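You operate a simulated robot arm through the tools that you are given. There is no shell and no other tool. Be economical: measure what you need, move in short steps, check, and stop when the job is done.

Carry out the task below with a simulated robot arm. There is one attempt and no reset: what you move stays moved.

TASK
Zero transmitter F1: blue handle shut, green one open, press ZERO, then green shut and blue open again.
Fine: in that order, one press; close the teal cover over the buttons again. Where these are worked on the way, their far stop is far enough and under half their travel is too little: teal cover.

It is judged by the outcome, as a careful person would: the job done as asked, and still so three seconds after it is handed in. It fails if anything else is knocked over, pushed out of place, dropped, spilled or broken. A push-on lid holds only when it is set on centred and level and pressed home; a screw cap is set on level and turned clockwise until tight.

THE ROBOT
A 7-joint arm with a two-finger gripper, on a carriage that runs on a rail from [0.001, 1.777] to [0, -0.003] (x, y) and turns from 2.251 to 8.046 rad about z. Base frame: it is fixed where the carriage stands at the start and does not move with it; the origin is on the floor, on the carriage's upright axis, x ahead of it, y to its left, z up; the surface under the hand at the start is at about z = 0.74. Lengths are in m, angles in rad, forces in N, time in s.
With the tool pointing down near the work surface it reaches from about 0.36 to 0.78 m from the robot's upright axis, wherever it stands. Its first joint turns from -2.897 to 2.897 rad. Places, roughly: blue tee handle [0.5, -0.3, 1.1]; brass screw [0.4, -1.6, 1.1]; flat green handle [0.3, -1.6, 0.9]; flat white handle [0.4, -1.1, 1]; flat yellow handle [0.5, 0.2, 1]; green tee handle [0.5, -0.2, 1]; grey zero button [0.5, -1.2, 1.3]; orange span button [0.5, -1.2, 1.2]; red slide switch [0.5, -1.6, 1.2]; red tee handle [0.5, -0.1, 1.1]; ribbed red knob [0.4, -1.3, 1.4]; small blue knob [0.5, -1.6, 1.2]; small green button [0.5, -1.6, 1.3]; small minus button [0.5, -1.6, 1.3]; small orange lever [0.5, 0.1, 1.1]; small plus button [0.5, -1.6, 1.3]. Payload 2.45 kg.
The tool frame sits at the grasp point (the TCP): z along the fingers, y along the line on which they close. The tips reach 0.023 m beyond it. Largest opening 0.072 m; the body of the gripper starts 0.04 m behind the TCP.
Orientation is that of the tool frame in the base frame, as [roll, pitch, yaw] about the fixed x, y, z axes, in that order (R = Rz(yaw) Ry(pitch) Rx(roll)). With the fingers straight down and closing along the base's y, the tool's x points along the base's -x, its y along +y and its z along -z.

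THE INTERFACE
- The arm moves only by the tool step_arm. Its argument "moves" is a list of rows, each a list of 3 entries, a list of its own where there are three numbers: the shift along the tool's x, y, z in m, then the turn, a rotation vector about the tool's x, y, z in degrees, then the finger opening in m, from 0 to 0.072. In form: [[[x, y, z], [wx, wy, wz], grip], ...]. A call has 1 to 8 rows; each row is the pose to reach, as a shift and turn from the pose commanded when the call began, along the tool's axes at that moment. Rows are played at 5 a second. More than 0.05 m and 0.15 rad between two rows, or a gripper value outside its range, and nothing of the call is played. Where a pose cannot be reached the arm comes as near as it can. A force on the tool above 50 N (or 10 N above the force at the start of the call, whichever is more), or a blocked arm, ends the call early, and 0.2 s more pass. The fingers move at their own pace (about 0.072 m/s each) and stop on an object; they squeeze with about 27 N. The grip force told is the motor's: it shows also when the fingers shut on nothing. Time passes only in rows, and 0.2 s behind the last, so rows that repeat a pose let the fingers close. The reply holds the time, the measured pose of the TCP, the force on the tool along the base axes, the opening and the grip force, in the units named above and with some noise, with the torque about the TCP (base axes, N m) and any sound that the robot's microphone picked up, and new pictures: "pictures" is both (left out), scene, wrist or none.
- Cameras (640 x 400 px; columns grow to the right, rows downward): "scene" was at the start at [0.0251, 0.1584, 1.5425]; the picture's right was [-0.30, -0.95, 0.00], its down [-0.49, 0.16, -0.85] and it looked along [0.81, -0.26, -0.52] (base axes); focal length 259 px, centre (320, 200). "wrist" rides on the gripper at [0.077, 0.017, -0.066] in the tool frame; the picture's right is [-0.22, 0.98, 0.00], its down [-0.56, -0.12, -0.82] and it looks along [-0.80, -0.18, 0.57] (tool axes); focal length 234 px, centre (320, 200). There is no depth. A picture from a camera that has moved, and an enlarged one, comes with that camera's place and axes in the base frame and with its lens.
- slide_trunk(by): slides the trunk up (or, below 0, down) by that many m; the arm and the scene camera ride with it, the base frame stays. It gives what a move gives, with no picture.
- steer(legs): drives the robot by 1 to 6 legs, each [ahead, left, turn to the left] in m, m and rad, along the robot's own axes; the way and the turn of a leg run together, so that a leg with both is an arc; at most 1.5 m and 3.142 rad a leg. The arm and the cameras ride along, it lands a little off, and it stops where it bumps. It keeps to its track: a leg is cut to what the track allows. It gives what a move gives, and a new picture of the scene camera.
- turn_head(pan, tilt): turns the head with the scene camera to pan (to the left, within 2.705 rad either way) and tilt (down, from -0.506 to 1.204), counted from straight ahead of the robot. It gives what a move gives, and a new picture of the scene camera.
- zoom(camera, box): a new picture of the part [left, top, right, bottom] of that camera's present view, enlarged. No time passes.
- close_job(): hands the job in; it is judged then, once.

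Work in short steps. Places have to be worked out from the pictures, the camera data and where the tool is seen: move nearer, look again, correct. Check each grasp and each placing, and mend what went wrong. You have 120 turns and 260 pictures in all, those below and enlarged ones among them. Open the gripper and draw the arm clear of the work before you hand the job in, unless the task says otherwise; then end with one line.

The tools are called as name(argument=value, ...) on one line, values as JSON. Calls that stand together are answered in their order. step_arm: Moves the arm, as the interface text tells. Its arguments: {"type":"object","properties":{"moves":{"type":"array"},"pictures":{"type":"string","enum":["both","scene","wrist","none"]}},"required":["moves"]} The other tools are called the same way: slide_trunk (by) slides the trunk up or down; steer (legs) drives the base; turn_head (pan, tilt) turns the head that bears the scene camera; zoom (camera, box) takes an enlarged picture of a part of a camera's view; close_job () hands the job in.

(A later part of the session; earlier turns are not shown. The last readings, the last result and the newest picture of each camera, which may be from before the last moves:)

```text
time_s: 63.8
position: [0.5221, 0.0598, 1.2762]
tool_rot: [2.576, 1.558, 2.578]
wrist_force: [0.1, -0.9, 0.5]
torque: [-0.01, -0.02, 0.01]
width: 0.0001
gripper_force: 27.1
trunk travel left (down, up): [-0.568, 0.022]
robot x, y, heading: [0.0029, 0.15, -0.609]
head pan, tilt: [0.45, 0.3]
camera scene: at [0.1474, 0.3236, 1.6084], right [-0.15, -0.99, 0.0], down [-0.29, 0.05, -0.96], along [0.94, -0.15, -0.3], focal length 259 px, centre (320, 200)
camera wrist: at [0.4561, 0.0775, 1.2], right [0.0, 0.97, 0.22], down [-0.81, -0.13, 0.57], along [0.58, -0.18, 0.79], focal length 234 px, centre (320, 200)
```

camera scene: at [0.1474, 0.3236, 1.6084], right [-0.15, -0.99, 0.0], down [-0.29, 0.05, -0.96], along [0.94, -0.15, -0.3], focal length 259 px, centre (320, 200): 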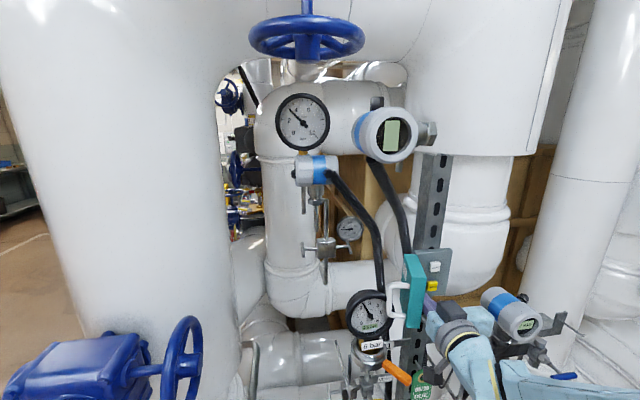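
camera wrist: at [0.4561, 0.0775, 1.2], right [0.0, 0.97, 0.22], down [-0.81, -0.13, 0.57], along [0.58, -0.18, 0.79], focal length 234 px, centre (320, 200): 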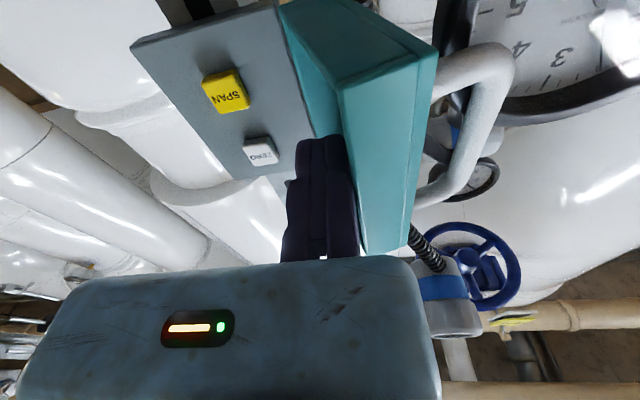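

Wide open. I back off slightly to −y and locate the ZERO button.

step_arm(moves=[[[0, -0.02, -0.01], [0, 0, 0], 0.0], [[0, -0.05, -0.05], [0, 0, 0], 0.0], [[0, -0.06, -0.08], [0, 0, 0], 0.0]], pictures="wrist")

zoom(camera="scene", box=[390, 230, 490, 310])

```text
time_s: 64.6
position: [0.4415, 0.0016, 1.2792]
tool_rot: [2.514, 1.559, 2.516]
wrist_force: [0.2, 0.2, 0.7]
torque: [0.0, 0.03, 0.01]
width: 0.0
gripper_force: 26.5
trunk travel left (down, up): [-0.568, 0.022]
robot x, y, heading: [0.0015, 0.1527, -0.607]
head pan, tilt: [0.45, 0.3]
camera wrist: at [0.3745, 0.019, 1.2032], right [0.0, 0.97, 0.22], down [-0.81, -0.13, 0.57], along [0.58, -0.18, 0.79], focal length 234 px, centre (320, 200)
```

wrist: 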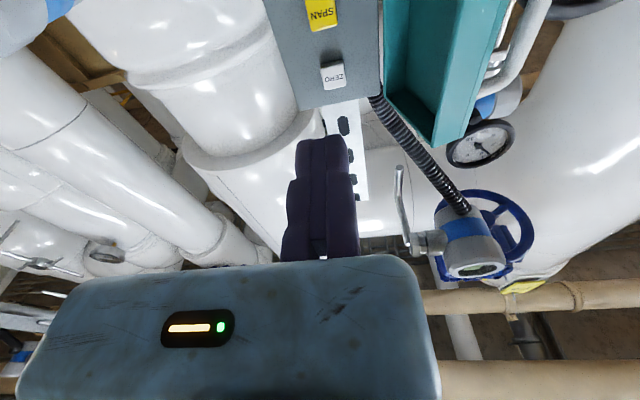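

```text
5.00 times, centred on (440, 270) of scene
camera zoom: at [0.1469, 0.3234, 1.6085], right [-0.15, -0.99, 0.0], down [-0.29, 0.05, -0.96], along [0.94, -0.15, -0.3], focal length 1297 px, centre (-280, -150)
```

zoom: 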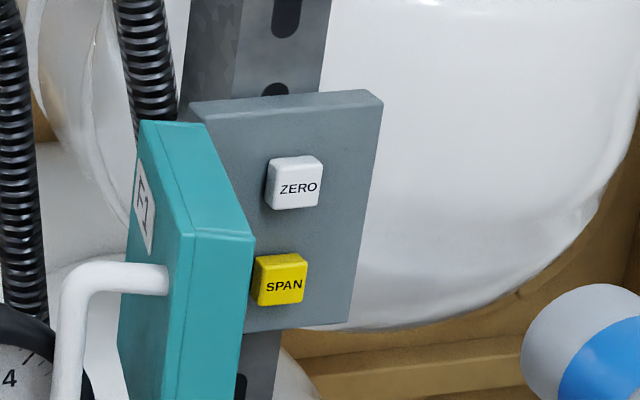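

ZERO's face is at about (0.584,0.007,1.307). I line up and stop about 12 mm short of it.

step_arm(moves=[[[-0.014, 0.003, 0.02], [0, 0, 0], 0.0], [[-0.028, 0.0055, 0.05], [0, 0, 0], 0.0], [[-0.028, 0.0055, 0.08], [0, 0, 0], 0.0], [[-0.028, 0.0055, 0.106], [0, 0, 0], 0.0]], pictures="wrist")

zoom(camera="scene", box=[390, 230, 490, 310])

```text
time_s: 65.6
position: [0.5493, 0.0043, 1.3022]
tool_rot: [2.546, 1.558, 2.546]
wrist_force: [0.3, -0.9, -0.3]
torque: [-0.02, -0.03, 0.0]
width: 0.0
gripper_force: 26.9
trunk travel left (down, up): [-0.568, 0.022]
robot x, y, heading: [0.0008, 0.1502, -0.605]
head pan, tilt: [0.45, 0.3]
camera wrist: at [0.483, 0.0231, 1.2272], right [0.0, 0.97, 0.22], down [-0.81, -0.13, 0.57], along [0.58, -0.18, 0.79], focal length 234 px, centre (320, 200)
```

wrist: 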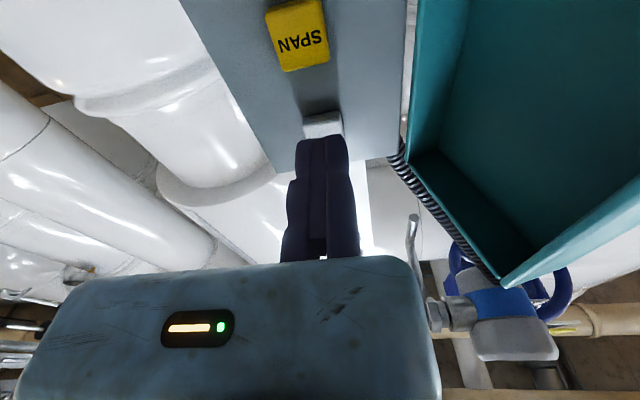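

```text
5.00 times, centred on (440, 270) of scene
camera zoom: at [0.1475, 0.3234, 1.6084], right [-0.15, -0.99, 0.0], down [-0.29, 0.05, -0.96], along [0.94, -0.15, -0.3], focal length 1297 px, centre (-280, -150)
```

zoom: 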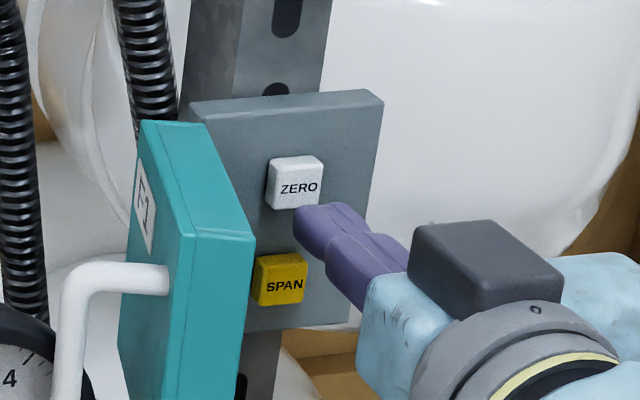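

Aligned sideways, 4 mm low. I raise by 4 mm and press once, then pull straight back.

step_arm(moves=[[[-0.004, 0.002, 0], [0, 0, 0], 0.0], [[-0.004, 0.002, 0.01], [0, 0, 0], 0.0], [[-0.004, 0.002, 0.016], [0, 0, 0], 0.0], [[-0.004, 0.002, 0.021], [0, 0, 0], 0.0]], pictures="none")

zoom(camera="scene", box=[390, 230, 550, 350])

```text
time_s: 66.6
position: [0.5698, 0.0083, 1.306]
tool_rot: [2.573, 1.559, 2.572]
wrist_force: [-13.6, 0.3, -4.9]
torque: [0.01, 0.11, 0.03]
width: 0.006
gripper_force: 28.0
trunk travel left (down, up): [-0.568, 0.022]
robot x, y, heading: [-0.0009, 0.1515, -0.61]
head pan, tilt: [0.45, 0.3]
heard: click
```

```text
3.33 times, centred on (470, 290) of scene
camera zoom: at [0.1458, 0.3237, 1.6084], right [-0.15, -0.99, 0.0], down [-0.29, 0.05, -0.96], along [0.94, -0.15, -0.29], focal length 865 px, centre (-180, -100)
```

zoom: 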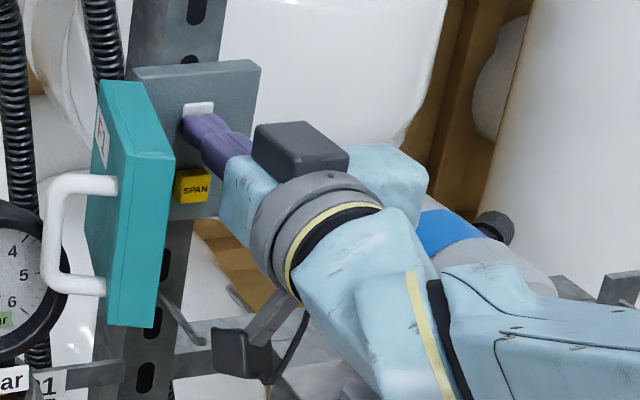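

A click was heard: one press made. I withdraw straight back.

step_arm(moves=[[[0, 0, -0.03], [0, 0, 0], 0.0], [[0, 0, -0.07], [0, 0, 0], 0.0], [[0.015, -0.02, -0.11], [0, 0, 0], 0.0], [[0.03, -0.04, -0.14], [0, 0, 0], 0.0]], pictures="none")

zoom(camera="scene", box=[390, 230, 550, 350])

```text
time_s: 67.6
position: [0.4307, -0.0337, 1.2779]
tool_rot: [2.515, 1.558, 2.516]
wrist_force: [1.5, -0.4, -0.1]
torque: [0.0, 0.03, -0.02]
width: 0.0
gripper_force: 28.2
trunk travel left (down, up): [-0.568, 0.022]
robot x, y, heading: [0.0029, 0.1555, -0.611]
head pan, tilt: [0.45, 0.3]
```

```text
3.33 times, centred on (470, 290) of scene
camera zoom: at [0.1474, 0.3234, 1.6084], right [-0.15, -0.99, 0.0], down [-0.29, 0.05, -0.96], along [0.94, -0.15, -0.3], focal length 865 px, centre (-180, -100)
```

zoom: 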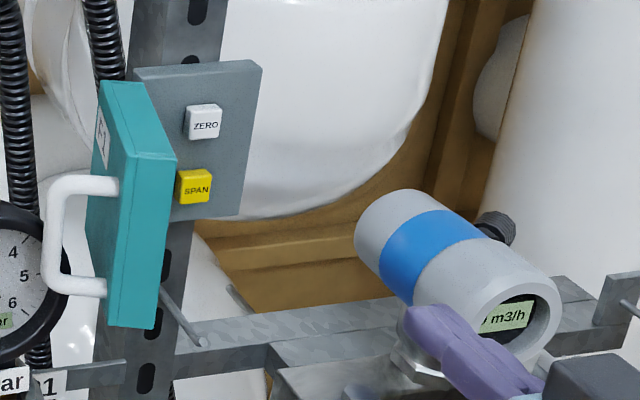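

ZERO is released. While here I close the cover: I go up to z≈1.322 (above handle and gauge) and round to its left outer side.

step_arm(moves=[[[-0.022, 0.01, 0], [0, 0, 0], 0.0], [[-0.046, 0.03, 0.005], [0, 0, 0], 0.0], [[-0.046, 0.065, 0.01], [0, 0, 0], 0.0], [[-0.046, 0.1, 0.01], [0, 0, 0], 0.0], [[-0.046, 0.13, 0.01], [0, 0, 0], 0.0], [[-0.046, 0.158, 0.015], [0, 0, 0], 0.0]], pictures="both")

```text
time_s: 69.0
position: [0.4432, 0.1266, 1.3239]
tool_rot: [2.58, 1.559, 2.581]
wrist_force: [0.3, 0.2, -0.4]
torque: [0.0, 0.01, 0.01]
width: 0.0
gripper_force: 29.1
trunk travel left (down, up): [-0.568, 0.022]
robot x, y, heading: [0.0022, 0.1511, -0.611]
head pan, tilt: [0.45, 0.3]
camera scene: at [0.1473, 0.3236, 1.6084], right [-0.15, -0.99, 0.0], down [-0.29, 0.05, -0.96], along [0.94, -0.15, -0.3], focal length 259 px, centre (320, 200)
camera wrist: at [0.3765, 0.1432, 1.2478], right [0.0, 0.97, 0.22], down [-0.81, -0.13, 0.57], along [0.58, -0.18, 0.79], focal length 234 px, centre (320, 200)
```

scene: 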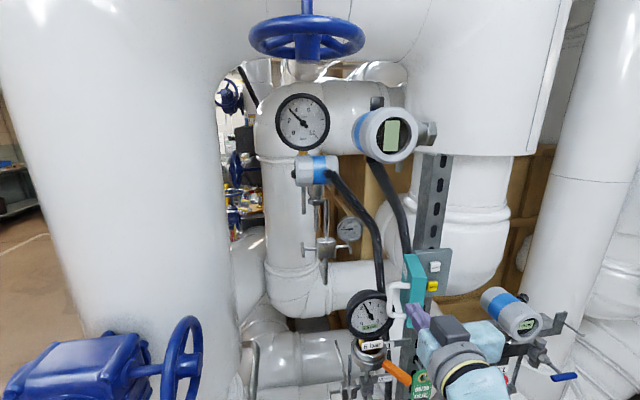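
wrist: 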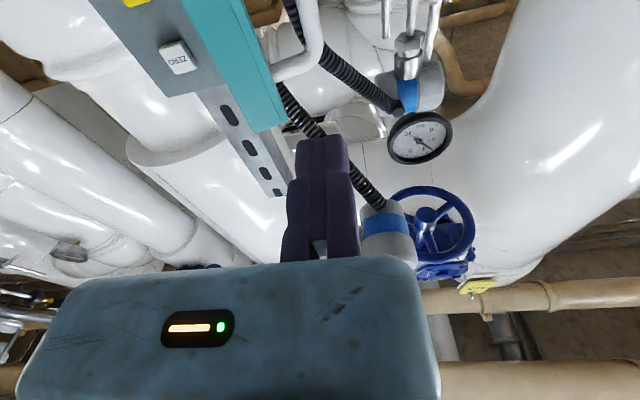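

Fingers are to the left of the cover, above its handle. I go forward 5 cm and push −y.

step_arm(moves=[[[-0.003, 0, 0.025], [0, 0, 0], 0.0], [[-0.003, 0, 0.049], [0, 0, 0], 0.0], [[-0.003, -0.025, 0.049], [0, 0, 0], 0.0], [[-0.003, -0.05, 0.049], [0, 0, 0], 0.0], [[-0.003, -0.075, 0.049], [0, 0, 0], 0.0], [[-0.003, -0.095, 0.049], [0, 0, 0], 0.0]], pictures="both")

```text
time_s: 70.4
position: [0.4967, 0.0286, 1.3265]
tool_rot: [2.491, 1.561, 2.489]
wrist_force: [1.0, -0.1, 2.7]
torque: [0.01, -0.03, -0.02]
width: 0.0
gripper_force: 28.3
trunk travel left (down, up): [-0.568, 0.022]
robot x, y, heading: [0.0006, 0.1533, -0.607]
head pan, tilt: [0.45, 0.3]
camera scene: at [0.1474, 0.3235, 1.6085], right [-0.15, -0.99, 0.0], down [-0.29, 0.05, -0.96], along [0.94, -0.15, -0.3], focal length 259 px, centre (320, 200)
camera wrist: at [0.4287, 0.046, 1.2506], right [0.0, 0.97, 0.22], down [-0.81, -0.13, 0.57], along [0.58, -0.18, 0.79], focal length 234 px, centre (320, 200)
```

scene: 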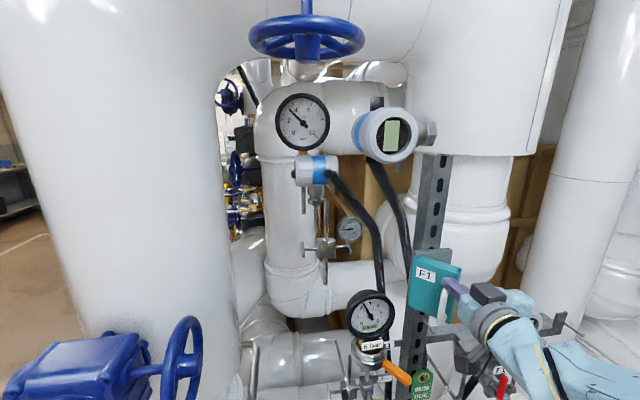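
wrist: 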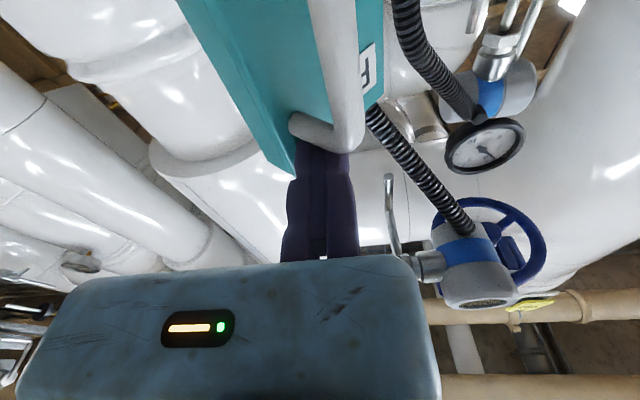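

The cover follows (about 55°). I push on, −y and +x, to close it.

step_arm(moves=[[[0, -0.02, 0.006], [0, 0, 0], 0.0], [[0, -0.035, 0.014], [0, 0, 0], 0.0], [[0, -0.045, 0.026], [0, 0, 0], 0.0], [[0, -0.05, 0.04], [0, 0, 0], 0.0], [[0, -0.05, 0.05], [0, 0, 0], 0.0], [[0, -0.05, 0.056], [0, 0, 0], 0.0], [[0, -0.05, 0.062], [0, 0, 0], 0.0]], pictures="wrist")

zoom(camera="scene", box=[390, 230, 550, 350])

```text
time_s: 71.9
position: [0.5454, -0.021, 1.3259]
tool_rot: [2.601, 1.559, 2.6]
wrist_force: [-43.2, 7.9, 0.5]
torque: [0.12, -0.16, 0.4]
width: 0.0059
gripper_force: 27.9
trunk travel left (down, up): [-0.568, 0.022]
robot x, y, heading: [0.0004, 0.1525, -0.604]
head pan, tilt: [0.45, 0.3]
stopped in row 7: the force on the tool passed its limit at 56 N (the readings are from after the stop); the commanded pose is now the measured one
camera wrist: at [0.4782, -0.0034, 1.2507], right [0.01, 0.97, 0.22], down [-0.81, -0.13, 0.57], along [0.58, -0.18, 0.79], focal length 234 px, centre (320, 200)
```

wrist: 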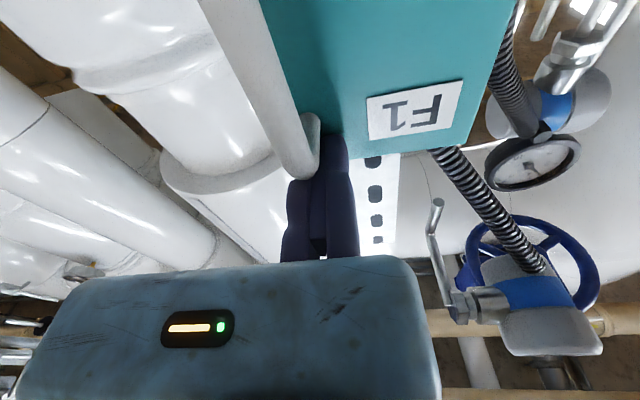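

```text
3.33 times, centred on (470, 290) of scene
camera zoom: at [0.1407, 0.3248, 1.6089], right [-0.16, -0.99, 0.0], down [-0.29, 0.05, -0.96], along [0.94, -0.15, -0.29], focal length 865 px, centre (-180, -100)
```

zoom: 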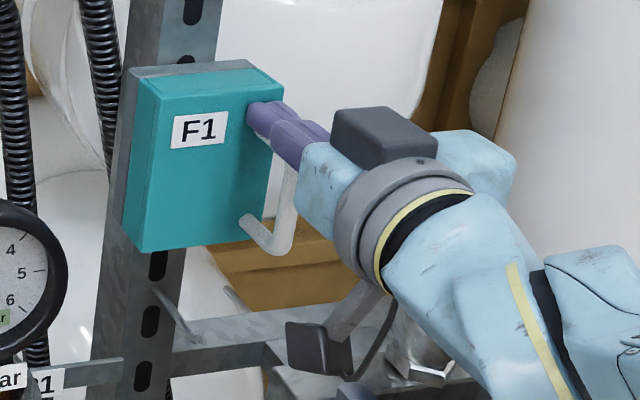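

The cover is closed to its stop. I withdraw and start turning the tool for the green handle.

step_arm(moves=[[[0, 0.004, -0.04], [0, 0, 0], 0.0], [[0, 0.0, -0.085], [0, 0, 0], 0.0], [[0, -0.03, -0.12], [0, 0, 0], 0.03], [[0, -0.07, -0.14], [0, 0, 0], 0.036], [[0, -0.11, -0.16], [0, 0, 0], 0.036], [[0.02, -0.14, -0.18], [0, 0, 0], 0.036], [[0.05, -0.15, -0.18], [0, 0, -8], 0.036], [[0.09, -0.155, -0.18], [0, 0, -16], 0.036]], pictures="none")

zoom(camera="scene", box=[390, 230, 550, 350])

slide_trunk(by=-0.22)

```text
time_s: 73.7
position: [0.3707, -0.1771, 1.2367]
tool_rot: [-1.623, 1.297, -1.623]
wrist_force: [0.2, -0.5, -0.2]
torque: [-0.01, -0.03, -0.02]
width: 0.0361
gripper_force: 0.0
trunk travel left (down, up): [-0.568, 0.022]
robot x, y, heading: [-0.0017, 0.1508, -0.608]
head pan, tilt: [0.45, 0.3]
```

```text
3.33 times, centred on (470, 290) of scene
camera zoom: at [0.1475, 0.3233, 1.6085], right [-0.16, -0.99, 0.0], down [-0.29, 0.05, -0.96], along [0.94, -0.15, -0.3], focal length 865 px, centre (-180, -100)
```

zoom: 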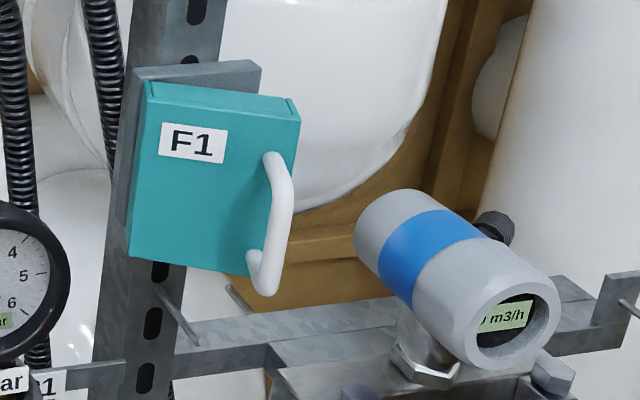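

```text
time_s: 76.1
position: [0.37, -0.1752, 1.0166]
tool_rot: [-1.626, 1.298, -1.625]
wrist_force: [0.6, -0.9, -0.3]
torque: [-0.03, -0.01, -0.01]
width: 0.0359
gripper_force: 0.1
trunk travel left (down, up): [-0.348, 0.242]
robot x, y, heading: [0.0011, 0.1525, -0.606]
head pan, tilt: [0.45, 0.3]
```

The cover got dragged partly open on withdrawal; I'll close it again at the end. Now I finish turning the tool for the green handle.

step_arm(moves=[[[0, 0, 0], [0, 0, -8], 0.036], [[0, 0, 0], [0, 0, -16], 0.036], [[0, 0, 0], [0, 0, -24], 0.036], [[0.01, 0.001, 0], [0, 0, -32], 0.036], [[0.02, 0.003, 0], [0, 0, -40], 0.036], [[0.03, 0.004, 0], [0, 0, -48], 0.036], [[0.042, 0.006, 0], [0, 0, -56], 0.036], [[0.054, 0.008, 0], [0, 0, -64], 0.036]], pictures="none")

turn_head(pan=-0.3, tilt=0.6)

```text
time_s: 77.9
position: [0.37, -0.182, 0.9637]
tool_rot: [-1.585, 0.181, -1.573]
wrist_force: [0.2, 0.4, 0.1]
torque: [0.0, 0.01, -0.02]
width: 0.0358
gripper_force: 0.0
trunk travel left (down, up): [-0.348, 0.242]
robot x, y, heading: [0.0008, 0.1502, -0.609]
head pan, tilt: [0.45, 0.3]
```

```text
time_s: 79.0
position: [0.3696, -0.1815, 0.9617]
tool_rot: [-1.587, 0.183, -1.573]
wrist_force: [0.4, -0.2, -0.7]
torque: [0.0, 0.01, -0.01]
width: 0.0358
gripper_force: 0.0
trunk travel left (down, up): [-0.348, 0.242]
robot x, y, heading: [0.0013, 0.1475, -0.604]
head pan, tilt: [-0.3, 0.6]
camera scene: at [0.1098, 0.2684, 1.361], right [-0.79, -0.62, 0.0], down [-0.35, 0.44, -0.83], along [0.51, -0.65, -0.56], focal length 259 px, centre (320, 200)
```

scene: 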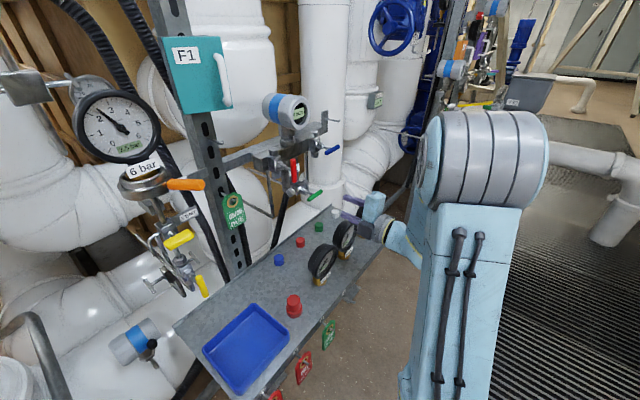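

I finish the turn and go in around the horizontal green bar.

step_arm(moves=[[[0, 0, 0], [0, 0, -6], 0.036], [[0, 0, 0], [0, 0, -10.4], 0.036], [[0, 0, 0.04], [0, 0, -10.4], 0.036], [[0, 0, 0.075], [0, 0, -10.4], 0.036], [[0, 0, 0.104], [0, 0, -10.4], 0.036]], pictures="wrist")

zoom(camera="scene", box=[250, 140, 400, 240])

```text
time_s: 80.2
position: [0.4752, -0.1828, 0.9597]
tool_rot: [-1.583, 0.0, -1.574]
wrist_force: [0.2, 0.0, -0.6]
torque: [-0.04, -0.04, -0.02]
width: 0.0361
gripper_force: 0.2
trunk travel left (down, up): [-0.348, 0.242]
robot x, y, heading: [0.0003, 0.1526, -0.609]
head pan, tilt: [-0.3, 0.6]
camera wrist: at [0.408, -0.2595, 0.9445], right [-0.01, 0.22, -0.98], down [-0.82, 0.56, 0.14], along [0.58, 0.8, 0.17], focal length 234 px, centre (320, 200)
```

wrist: 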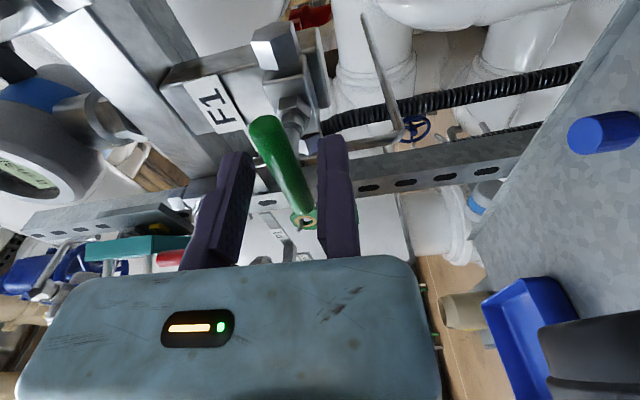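

```text
4.00 times, centred on (325, 190) of scene
camera zoom: at [0.1094, 0.2684, 1.361], right [-0.79, -0.62, 0.0], down [-0.35, 0.44, -0.83], along [0.51, -0.65, -0.56], focal length 1038 px, centre (300, 240)
```

zoom: 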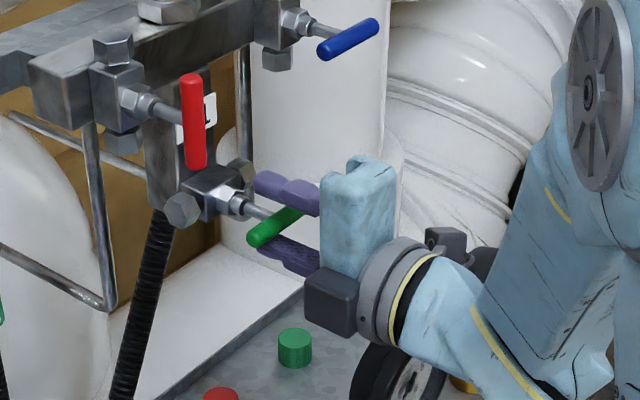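

Bar is between the fingers. I move the fixed finger up 9 mm and close.

step_arm(moves=[[[0, -0.008, 0], [0, 0, 0], 0.03], [[0, -0.009, 0], [0, 0, 0], 0.01], [[0, -0.009, 0], [0, 0, 0], 0.0], [[0, -0.009, 0], [0, 0, 0], 0.0]], pictures="none")

```text
time_s: 81.2
position: [0.4735, -0.1821, 0.9685]
tool_rot: [-1.589, 0.0, -1.573]
wrist_force: [0.9, 3.3, -7.3]
torque: [-0.02, -0.46, -0.54]
width: 0.0124
gripper_force: 39.4
trunk travel left (down, up): [-0.348, 0.242]
robot x, y, heading: [-0.0014, 0.1528, -0.608]
head pan, tilt: [-0.3, 0.6]
```

Gripped. I turn green clockwise back to shut, first 56°.

step_arm(moves=[[[-0.0008, 0, 0], [0, 0, 8], 0.0], [[-0.0017, -0.0002, 0], [0, 0, 16], 0.0], [[-0.0024, -0.0005, 0], [0, 0, 24], 0.0], [[-0.0032, -0.0009, 0], [0, 0, 32], 0.0], [[-0.0039, -0.0014, 0], [0, 0, 40], 0.0], [[-0.0045, -0.002, 0], [0, 0, 48], 0.0], [[-0.005, -0.0026, 0], [0, 0, 56], 0.0]], pictures="none")

```text
time_s: 82.8
position: [0.4752, -0.1774, 0.9714]
tool_rot: [-1.598, 0.979, -1.593]
wrist_force: [8.7, 3.1, -5.8]
torque: [0.04, -1.09, 0.4]
width: 0.0124
gripper_force: 39.0
trunk travel left (down, up): [-0.348, 0.242]
robot x, y, heading: [0.0003, 0.1562, -0.61]
head pan, tilt: [-0.3, 0.6]
```

Smooth. I finish to 90° plus a stop check.

step_arm(moves=[[[-0.0008, 0, 0], [0, 0, 8], 0.0], [[-0.0017, -0.0002, 0], [0, 0, 16], 0.0], [[-0.0024, -0.0005, 0], [0, 0, 24], 0.0], [[-0.0032, -0.0009, 0], [0, 0, 32], 0.0], [[-0.0039, -0.0012, 0], [0, 0, 38], 0.0], [[-0.0042, -0.0016, 0], [0, 0, 44], 0.0]], pictures="none")

zoom(camera="scene", box=[250, 140, 400, 240])

```text
time_s: 84.2
position: [0.4741, -0.1752, 0.9757]
tool_rot: [1.658, 1.395, 1.658]
wrist_force: [5.3, 7.9, -1.5]
torque: [-1.01, -0.22, -0.28]
width: 0.0145
gripper_force: 40.1
trunk travel left (down, up): [-0.348, 0.242]
robot x, y, heading: [-0.0009, 0.1515, -0.606]
head pan, tilt: [-0.3, 0.6]
```

```text
4.00 times, centred on (325, 190) of scene
camera zoom: at [0.1103, 0.2694, 1.3607], right [-0.79, -0.62, 0.0], down [-0.35, 0.44, -0.83], along [0.51, -0.65, -0.56], focal length 1038 px, centre (300, 240)
```

zoom: 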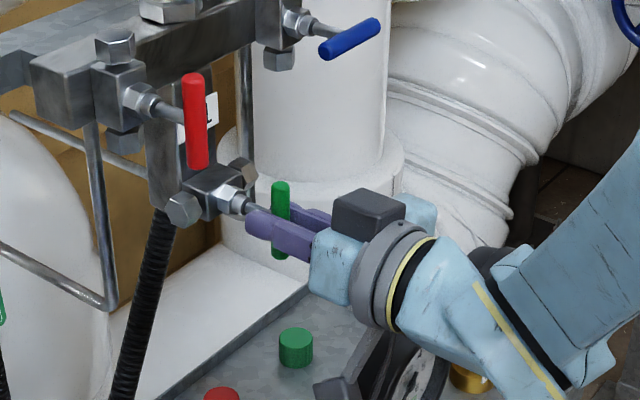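

Green is at its shut stop. I turn back 10°, release, retreat.

step_arm(moves=[[[0, 0, 0], [0, 0, -6], 0.0], [[0, 0, 0], [0, 0, -10], 0.02], [[0, 0.005, 0], [0, 0, -10], 0.04], [[0, 0.005, 0], [0, 0, -10], 0.04], [[0, 0.005, -0.03], [0, 0, -10], 0.04], [[0, 0.005, -0.07], [0, 0, -10], 0.04], [[0, 0.005, -0.11], [0, 0, -10], 0.036]], pictures="none")

zoom(camera="scene", box=[250, 80, 400, 220])

```text
time_s: 85.8
position: [0.3649, -0.1707, 0.9794]
tool_rot: [3.122, 1.555, 3.118]
wrist_force: [0.0, -0.8, 0.3]
torque: [-0.01, -0.03, -0.01]
width: 0.0362
gripper_force: 0.0
trunk travel left (down, up): [-0.348, 0.242]
robot x, y, heading: [-0.0009, 0.1519, -0.608]
head pan, tilt: [-0.3, 0.6]
```

```text
2.86 times, centred on (325, 150) of scene
camera zoom: at [0.1103, 0.2684, 1.3609], right [-0.79, -0.62, 0.0], down [-0.35, 0.44, -0.82], along [0.51, -0.65, -0.57], focal length 741 px, centre (306, 343)
```

zoom: 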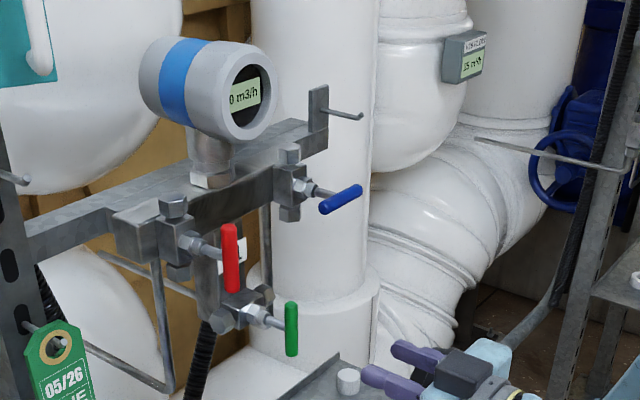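

Green is upright, display 0 m3/h. Now I turn the tool +90° and go in front of the blue handle.

step_arm(moves=[[[-0.015, -0.011, 0], [0, 0, 8], 0.036], [[-0.03, -0.022, 0], [0, 0, 16], 0.036], [[-0.045, -0.034, 0], [0, 0, 24], 0.036], [[-0.06, -0.046, 0], [0, 0, 32], 0.036], [[-0.075, -0.058, 0], [0, 0, 40], 0.036], [[-0.09, -0.07, 0], [0, 0, 48], 0.036], [[-0.105, -0.081, 0], [0, 0, 56], 0.036], [[-0.119, -0.092, 0], [0, 0, 64], 0.036]], pictures="none")

step_arm(moves=[[[0, 0, 0], [0, 0, 8], 0.036], [[0, 0, 0], [0, 0, 16], 0.036], [[0, 0, 0], [0, 0, 24], 0.036], [[0, 0, 0], [0, 0, 26], 0.036]], pictures="none")

```text
time_s: 87.6
position: [0.3667, -0.2631, 1.0971]
tool_rot: [1.587, 0.451, 1.576]
wrist_force: [-0.3, -0.7, -0.8]
torque: [0.02, 0.01, -0.02]
width: 0.0361
gripper_force: 0.1
trunk travel left (down, up): [-0.348, 0.242]
robot x, y, heading: [-0.0001, 0.1512, -0.604]
head pan, tilt: [-0.3, 0.6]
```

```text
time_s: 88.6
position: [0.3674, -0.2641, 1.0976]
tool_rot: [1.585, 0.0, 1.569]
wrist_force: [1.0, 0.4, -0.6]
torque: [-0.02, -0.03, -0.01]
width: 0.0364
gripper_force: 0.1
trunk travel left (down, up): [-0.348, 0.242]
robot x, y, heading: [-0.001, 0.1516, -0.603]
head pan, tilt: [-0.3, 0.6]
```

In position; I go in around the blue bar.

step_arm(moves=[[[0, 0, 0.04], [0, 0, 0], 0.036], [[0, 0, 0.075], [0, 0, 0], 0.036], [[0, 0, 0.105], [0, 0, 0], 0.036]], pictures="wrist")

zoom(camera="scene", box=[270, 110, 400, 200])

```text
time_s: 89.4
position: [0.4694, -0.2628, 1.097]
tool_rot: [1.585, -0.001, 1.57]
wrist_force: [-0.3, -0.5, -0.1]
torque: [0.02, 0.0, 0.0]
width: 0.0362
gripper_force: 0.1
trunk travel left (down, up): [-0.348, 0.242]
robot x, y, heading: [0.003, 0.1506, -0.608]
head pan, tilt: [-0.3, 0.6]
camera wrist: at [0.4044, -0.1859, 1.1164], right [0.01, -0.22, 0.98], down [-0.82, -0.56, -0.11], along [0.57, -0.8, -0.19], focal length 234 px, centre (320, 200)
```

wrist: 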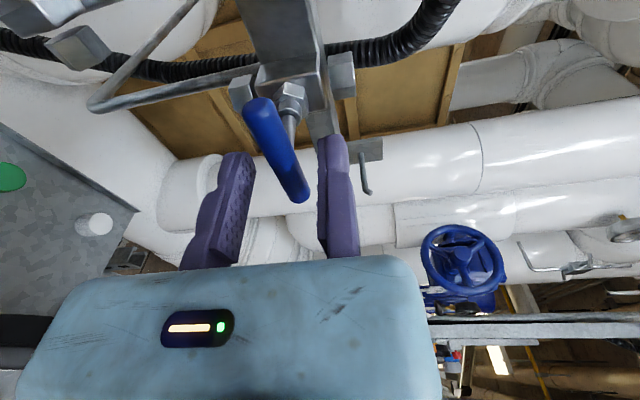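

```text
4.44 times, centred on (335, 155) of scene
camera zoom: at [0.1094, 0.2684, 1.3609], right [-0.79, -0.62, 0.0], down [-0.35, 0.44, -0.83], along [0.51, -0.65, -0.56], focal length 1153 px, centre (253, 400)
```

zoom: 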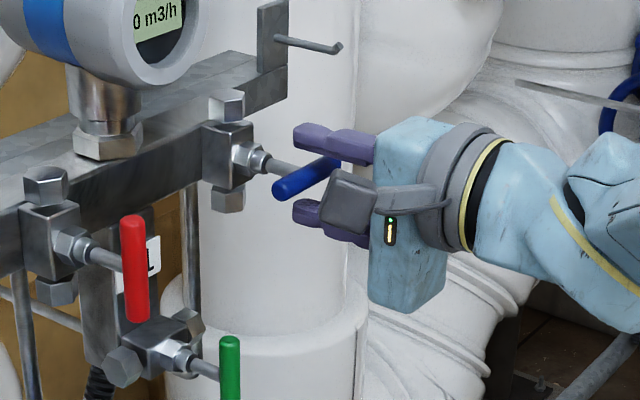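

Bar is between the fingers; I close with a 9 mm shift toward it.

step_arm(moves=[[[0, -0.008, 0], [0, 0, 0], 0.03], [[0, -0.009, 0], [0, 0, 0], 0.01], [[0, -0.009, 0], [0, 0, 0], 0.0], [[0, -0.009, 0], [0, 0, 0], 0.0]], pictures="none")

```text
time_s: 90.4
position: [0.4698, -0.2631, 1.0869]
tool_rot: [1.587, -0.004, 1.569]
wrist_force: [-0.5, -0.3, -6.4]
torque: [-0.09, -0.37, -0.15]
width: 0.0122
gripper_force: 39.0
trunk travel left (down, up): [-0.348, 0.242]
robot x, y, heading: [0.0027, 0.1495, -0.606]
head pan, tilt: [-0.3, 0.6]
```

Gripped. I turn blue counter-clockwise toward open.

step_arm(moves=[[[0.0018, 0, 0], [0, 0, -8], 0.0], [[0.0037, -0.0002, 0], [0, 0, -16], 0.0], [[0.0054, -0.0005, 0], [0, 0, -24], 0.0], [[0.0072, -0.0009, 0], [0, 0, -32], 0.0], [[0.0079, -0.0014, 0], [0, 0, -40], 0.0], [[0.0085, -0.002, 0], [0, 0, -48], 0.0], [[0.009, -0.0026, 0], [0, 0, -56], 0.0]], pictures="none")

```text
time_s: 92.0
position: [0.47, -0.2541, 1.0874]
tool_rot: [1.592, 0.982, 1.589]
wrist_force: [-0.5, -10.0, 28.2]
torque: [-0.14, -0.67, 0.12]
width: 0.0124
gripper_force: 38.9
trunk travel left (down, up): [-0.348, 0.242]
robot x, y, heading: [0.0006, 0.1526, -0.609]
head pan, tilt: [-0.3, 0.6]
```

step_arm(moves=[[[-0.0015, 0, 0], [0, 0, -8], 0.0], [[-0.001, -0.0002, 0], [0, 0, -16], 0.0], [[-0.0006, -0.0005, 0], [0, 0, -24], 0.0], [[0.0002, -0.0009, 0], [0, 0, -32], 0.0], [[0.0008, -0.0013, 0], [0, 0, -38], 0.0], [[0.001, -0.0016, 0], [0, 0, -44], 0.0]], pictures="none")

zoom(camera="scene", box=[270, 110, 400, 200])

```text
time_s: 93.4
position: [0.4686, -0.251, 1.0827]
tool_rot: [-1.66, 1.393, -1.654]
wrist_force: [-23.8, 40.2, -4.6]
torque: [1.24, 0.31, -0.48]
width: 0.0146
gripper_force: 40.8
trunk travel left (down, up): [-0.348, 0.242]
robot x, y, heading: [-0.0021, 0.1523, -0.608]
head pan, tilt: [-0.3, 0.6]
```

```text
4.44 times, centred on (335, 155) of scene
camera zoom: at [0.1075, 0.2725, 1.3605], right [-0.79, -0.62, 0.0], down [-0.35, 0.44, -0.83], along [0.51, -0.65, -0.56], focal length 1153 px, centre (253, 400)
```

zoom: 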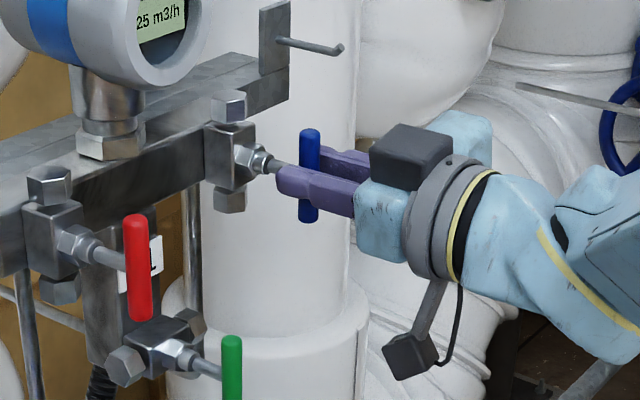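

Blue is at its open stop and the display reads 25 m3/h. I turn back 10°, release and retreat.

step_arm(moves=[[[0, 0, 0], [0, 0, 6], 0.0], [[0, 0, 0], [0, 0, 10], 0.02], [[0, 0.005, 0], [0, 0, 10], 0.04], [[0, 0.005, 0], [0, 0, 10], 0.04], [[0, 0.005, -0.03], [0, 0, 10], 0.04], [[0, 0.005, -0.07], [0, 0, 10], 0.04], [[0, 0.005, -0.11], [0, 0, 10], 0.03]], pictures="none")

zoom(camera="scene", box=[250, 80, 400, 220])

slide_trunk(by=0.22)

turn_head(pan=0.45, tilt=0.3)

```text
time_s: 95.0
position: [0.3597, -0.2522, 1.0845]
tool_rot: [3.111, 1.557, 3.107]
wrist_force: [0.0, 0.2, -0.3]
torque: [-0.01, -0.04, 0.03]
width: 0.0298
gripper_force: 0.1
trunk travel left (down, up): [-0.348, 0.242]
robot x, y, heading: [-0.0005, 0.1496, -0.605]
head pan, tilt: [-0.3, 0.6]
```

```text
2.86 times, centred on (325, 150) of scene
camera zoom: at [0.1102, 0.2683, 1.3609], right [-0.79, -0.62, 0.0], down [-0.35, 0.44, -0.82], along [0.51, -0.65, -0.57], focal length 741 px, centre (306, 343)
```

zoom: 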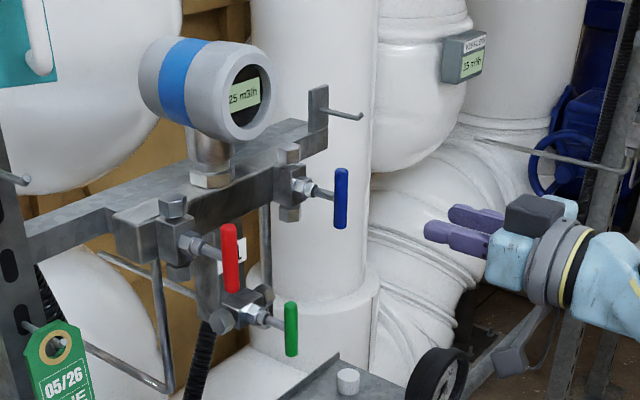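

```text
time_s: 97.3
position: [0.3607, -0.2513, 1.3055]
tool_rot: [3.128, 1.556, 3.127]
wrist_force: [0.6, 0.8, 0.2]
torque: [-0.02, 0.02, -0.01]
width: 0.0301
gripper_force: 0.0
trunk travel left (down, up): [-0.568, 0.022]
robot x, y, heading: [0.0022, 0.149, -0.602]
head pan, tilt: [-0.3, 0.6]
```

```text
time_s: 98.4
position: [0.361, -0.2505, 1.306]
tool_rot: [3.132, 1.557, 3.129]
wrist_force: [-0.1, 0.3, -0.1]
torque: [-0.01, -0.01, -0.03]
width: 0.0298
gripper_force: 0.1
trunk travel left (down, up): [-0.568, 0.022]
robot x, y, heading: [-0.0025, 0.147, -0.608]
head pan, tilt: [0.45, 0.3]
camera scene: at [0.1475, 0.3234, 1.6084], right [-0.16, -0.99, 0.0], down [-0.29, 0.05, -0.96], along [0.94, -0.15, -0.3], focal length 259 px, centre (320, 200)
```

scene: 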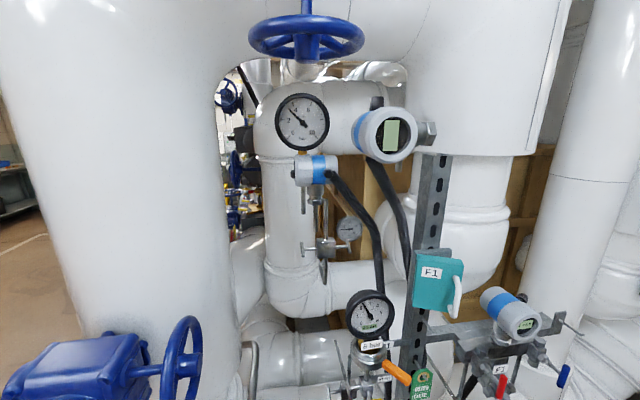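

Valves are set: blue open, green shut, 25 m3/h. Now the cover again (about 24° open): I go in front of its face at y≈0, just above the handle.

step_arm(moves=[[[-0.005, 0.035, 0.01], [0, 0, 0], 0.0], [[-0.01, 0.07, 0.02], [0, 0, 0], 0.0], [[-0.015, 0.105, 0.03], [0, 0, 0], 0.0], [[-0.019, 0.14, 0.04], [0, 0, 0], 0.0], [[-0.019, 0.175, 0.05], [0, 0, 0], 0.0], [[-0.019, 0.21, 0.06], [0, 0, 0], 0.0], [[-0.019, 0.235, 0.07], [0, 0, 0], 0.0], [[-0.019, 0.253, 0.08], [0, 0, 0], 0.0]], pictures="both")

```text
time_s: 100.2
position: [0.4417, 0.0029, 1.3235]
tool_rot: [3.114, 1.557, 3.114]
wrist_force: [0.0, -0.2, -0.1]
torque: [-0.03, -0.02, -0.04]
width: 0.0001
gripper_force: 27.1
trunk travel left (down, up): [-0.568, 0.022]
robot x, y, heading: [0.0003, 0.1518, -0.605]
head pan, tilt: [0.45, 0.3]
camera scene: at [0.1474, 0.3235, 1.6084], right [-0.15, -0.99, 0.0], down [-0.29, 0.05, -0.96], along [0.94, -0.15, -0.3], focal length 259 px, centre (320, 200)
camera wrist: at [0.3753, 0.0194, 1.2486], right [0.01, 0.98, 0.22], down [-0.81, -0.12, 0.57], along [0.58, -0.18, 0.79], focal length 234 px, centre (320, 200)
```

scene: 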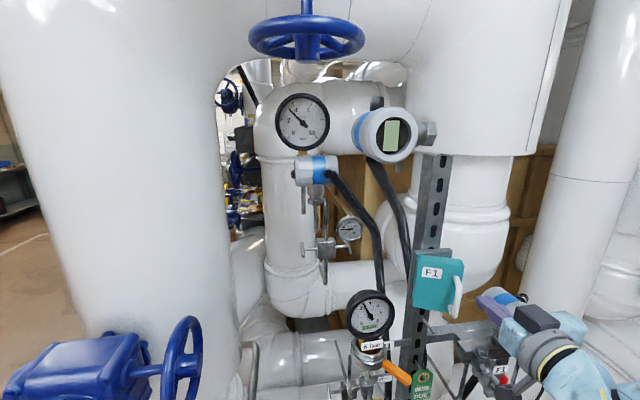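
wrist: 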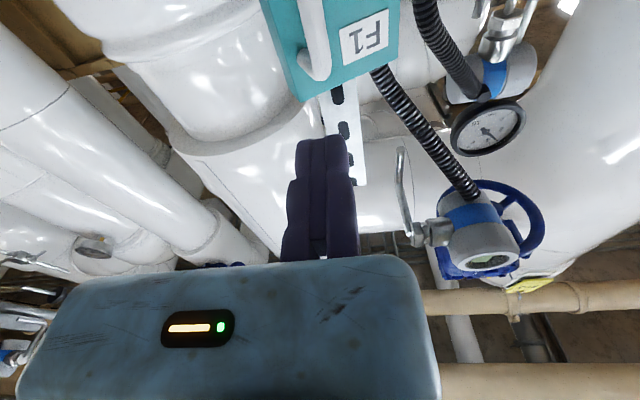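

I push straight forward on the face above the handle.

step_arm(moves=[[[-0.003, 0, 0.03], [0, 0, 0], 0.0], [[-0.003, 0.002, 0.06], [0, 0, 0], 0.0], [[-0.003, 0.002, 0.08], [0, 0, 0], 0.0], [[-0.003, 0.002, 0.092], [0, 0, 0], 0.0], [[-0.003, 0.002, 0.1], [0, 0, 0], 0.0], [[-0.003, 0.002, 0.106], [0, 0, 0], 0.0], [[-0.003, 0.002, 0.11], [0, 0, 0], 0.0]], pictures="wrist")

zoom(camera="scene", box=[390, 230, 550, 350])

```text
time_s: 101.9
position: [0.5442, 0.0043, 1.3252]
tool_rot: [-3.137, 1.557, 3.14]
wrist_force: [-38.0, 4.5, -0.3]
torque: [0.13, -0.26, 0.22]
width: 0.0062
gripper_force: 28.2
trunk travel left (down, up): [-0.568, 0.022]
robot x, y, heading: [-0.0016, 0.1508, -0.608]
head pan, tilt: [0.45, 0.3]
stopped in row 7: the force on the tool passed its limit at 52 N (the readings are from after the stop); the commanded pose is now the measured one
camera wrist: at [0.4769, 0.0207, 1.2503], right [0.01, 0.98, 0.22], down [-0.81, -0.12, 0.57], along [0.59, -0.18, 0.79], focal length 234 px, centre (320, 200)
```

wrist: 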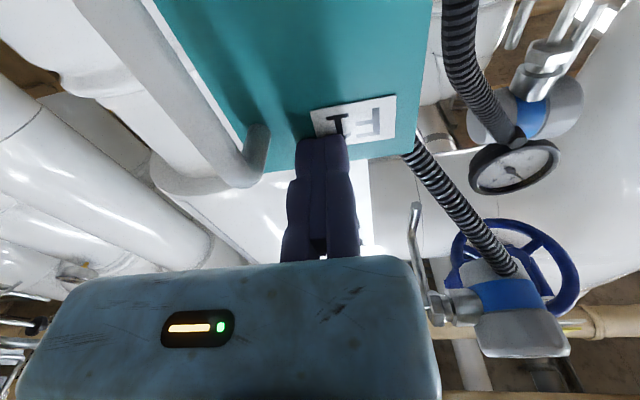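

```text
3.33 times, centred on (470, 290) of scene
camera zoom: at [0.1418, 0.3243, 1.609], right [-0.16, -0.99, 0.0], down [-0.29, 0.05, -0.96], along [0.94, -0.15, -0.29], focal length 865 px, centre (-180, -100)
```

zoom: 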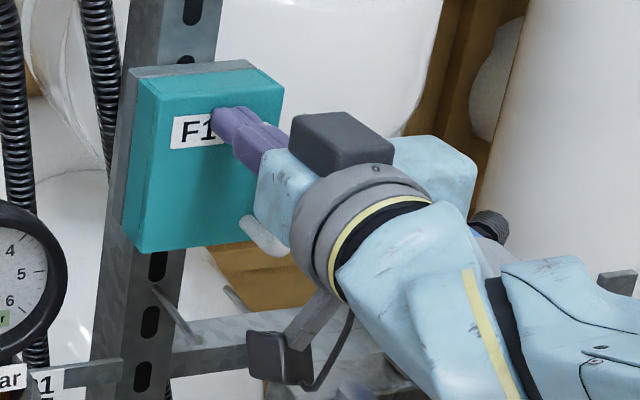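

Closed flush, clear of the handle. I withdraw straight back and check.

step_arm(moves=[[[0, 0, -0.03], [0, 0, 0], 0.0], [[0, 0, -0.06], [0, 0, 0], 0.0], [[0, 0, -0.09], [0, 0, 0], 0.0], [[0, -0.02, -0.11], [0, 0, 0], 0.0]], pictures="wrist")

zoom(camera="scene", box=[390, 230, 550, 350])

```text
time_s: 102.9
position: [0.4398, -0.0169, 1.3276]
tool_rot: [3.057, 1.552, 3.052]
wrist_force: [0.5, 0.4, -0.1]
torque: [0.0, 0.0, 0.02]
width: 0.0
gripper_force: 28.9
trunk travel left (down, up): [-0.568, 0.022]
robot x, y, heading: [-0.0019, 0.1524, -0.609]
head pan, tilt: [0.45, 0.3]
camera wrist: at [0.3723, 0.0005, 1.2513], right [0.01, 0.98, 0.22], down [-0.81, -0.12, 0.58], along [0.59, -0.18, 0.79], focal length 234 px, centre (320, 200)
```

wrist: 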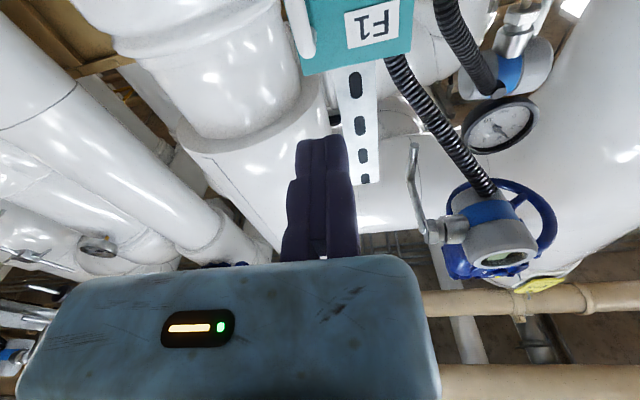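

```text
3.33 times, centred on (470, 290) of scene
camera zoom: at [0.1472, 0.3236, 1.6084], right [-0.16, -0.99, 0.0], down [-0.29, 0.05, -0.96], along [0.94, -0.15, -0.3], focal length 865 px, centre (-180, -100)
```

zoom: 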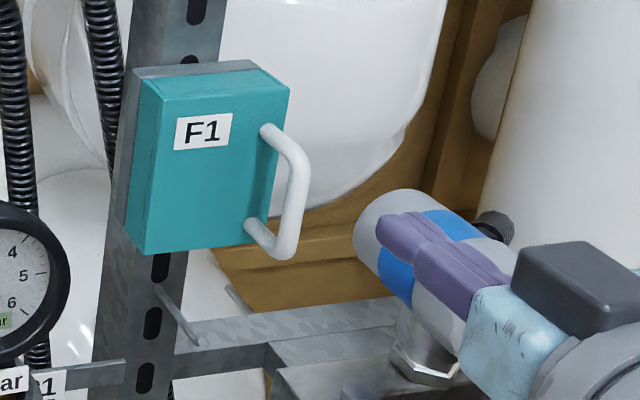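

I zoom in closely to see whether the cover is fully shut.

zoom(camera="scene", box=[405, 240, 475, 315])

zoom(camera="wrist", box=[260, 0, 440, 120])

```text
5.33 times, centred on (440, 278) of scene
camera zoom: at [0.1472, 0.3236, 1.6084], right [-0.16, -0.99, 0.0], down [-0.29, 0.05, -0.96], along [0.94, -0.15, -0.3], focal length 1384 px, centre (-320, -213)
```

zoom: 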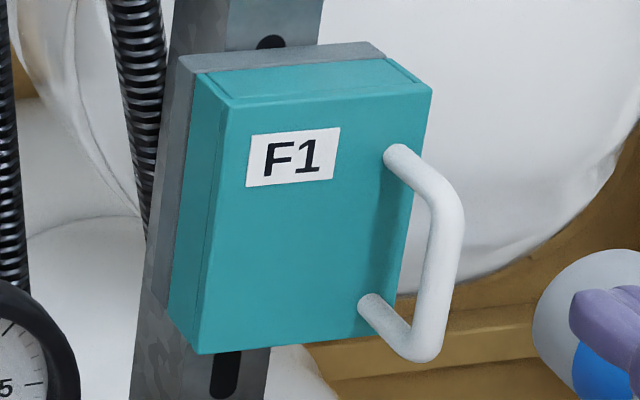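

```text
3.33 times, centred on (350, 60) of wrist
camera zoom: at [0.3723, 0.0005, 1.2513], right [0.01, 0.98, 0.22], down [-0.81, -0.12, 0.58], along [0.59, -0.18, 0.79], focal length 781 px, centre (220, 667)
```

zoom: 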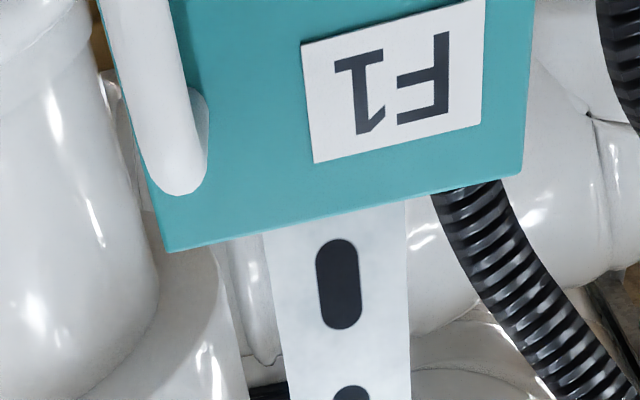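

It looks shut, perhaps a few mm short at the free edge. I give one more gentle push close to the free edge, above the handle, and withdraw straight.

step_arm(moves=[[[0.001, 0.01, 0.04], [0, 0, 0], 0.0], [[0.001, 0.01, 0.08], [0, 0, 0], 0.0], [[0.001, 0.01, 0.1], [0, 0, 0], 0.0], [[0.001, 0.01, 0.106], [0, 0, 0], 0.0], [[0.001, 0.01, 0.108], [0, 0, 0], 0.0], [[0.001, 0.01, 0.108], [0, 0, 0], 0.0]], pictures="none")

step_arm(moves=[[[0, 0, -0.004], [0, 0, 0], 0.0], [[0, 0, -0.012], [0, 0, 0], 0.0], [[0, 0, -0.04], [0, 0, 0], 0.0], [[0, 0, -0.08], [0, 0, 0], 0.0], [[0, -0.02, -0.11], [0, 0, 0], 0.0]], pictures="none")

zoom(camera="scene", box=[405, 240, 475, 315])

```text
time_s: 104.3
position: [0.5444, -0.0074, 1.3246]
tool_rot: [3.053, 1.548, 3.046]
wrist_force: [-35.7, 3.5, -14.9]
torque: [-0.11, 0.09, 0.21]
width: 0.0061
gripper_force: 28.8
trunk travel left (down, up): [-0.568, 0.022]
robot x, y, heading: [-0.0016, 0.1529, -0.608]
head pan, tilt: [0.45, 0.3]
```

```text
time_s: 105.5
position: [0.4366, -0.0277, 1.3259]
tool_rot: [3.095, 1.552, 3.091]
wrist_force: [-0.8, 0.6, 0.1]
torque: [0.02, -0.02, 0.01]
width: 0.0002
gripper_force: 28.5
trunk travel left (down, up): [-0.568, 0.022]
robot x, y, heading: [0.0004, 0.1462, -0.608]
head pan, tilt: [0.45, 0.3]
```

```text
5.33 times, centred on (440, 278) of scene
camera zoom: at [0.1472, 0.3236, 1.6084], right [-0.16, -0.99, 0.0], down [-0.29, 0.05, -0.96], along [0.94, -0.15, -0.3], focal length 1384 px, centre (-320, -213)
```

zoom: 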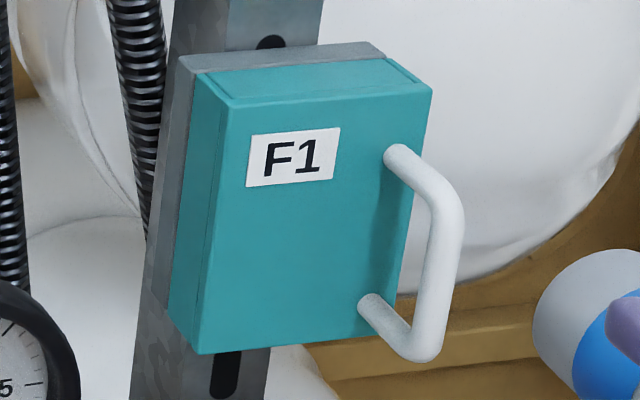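

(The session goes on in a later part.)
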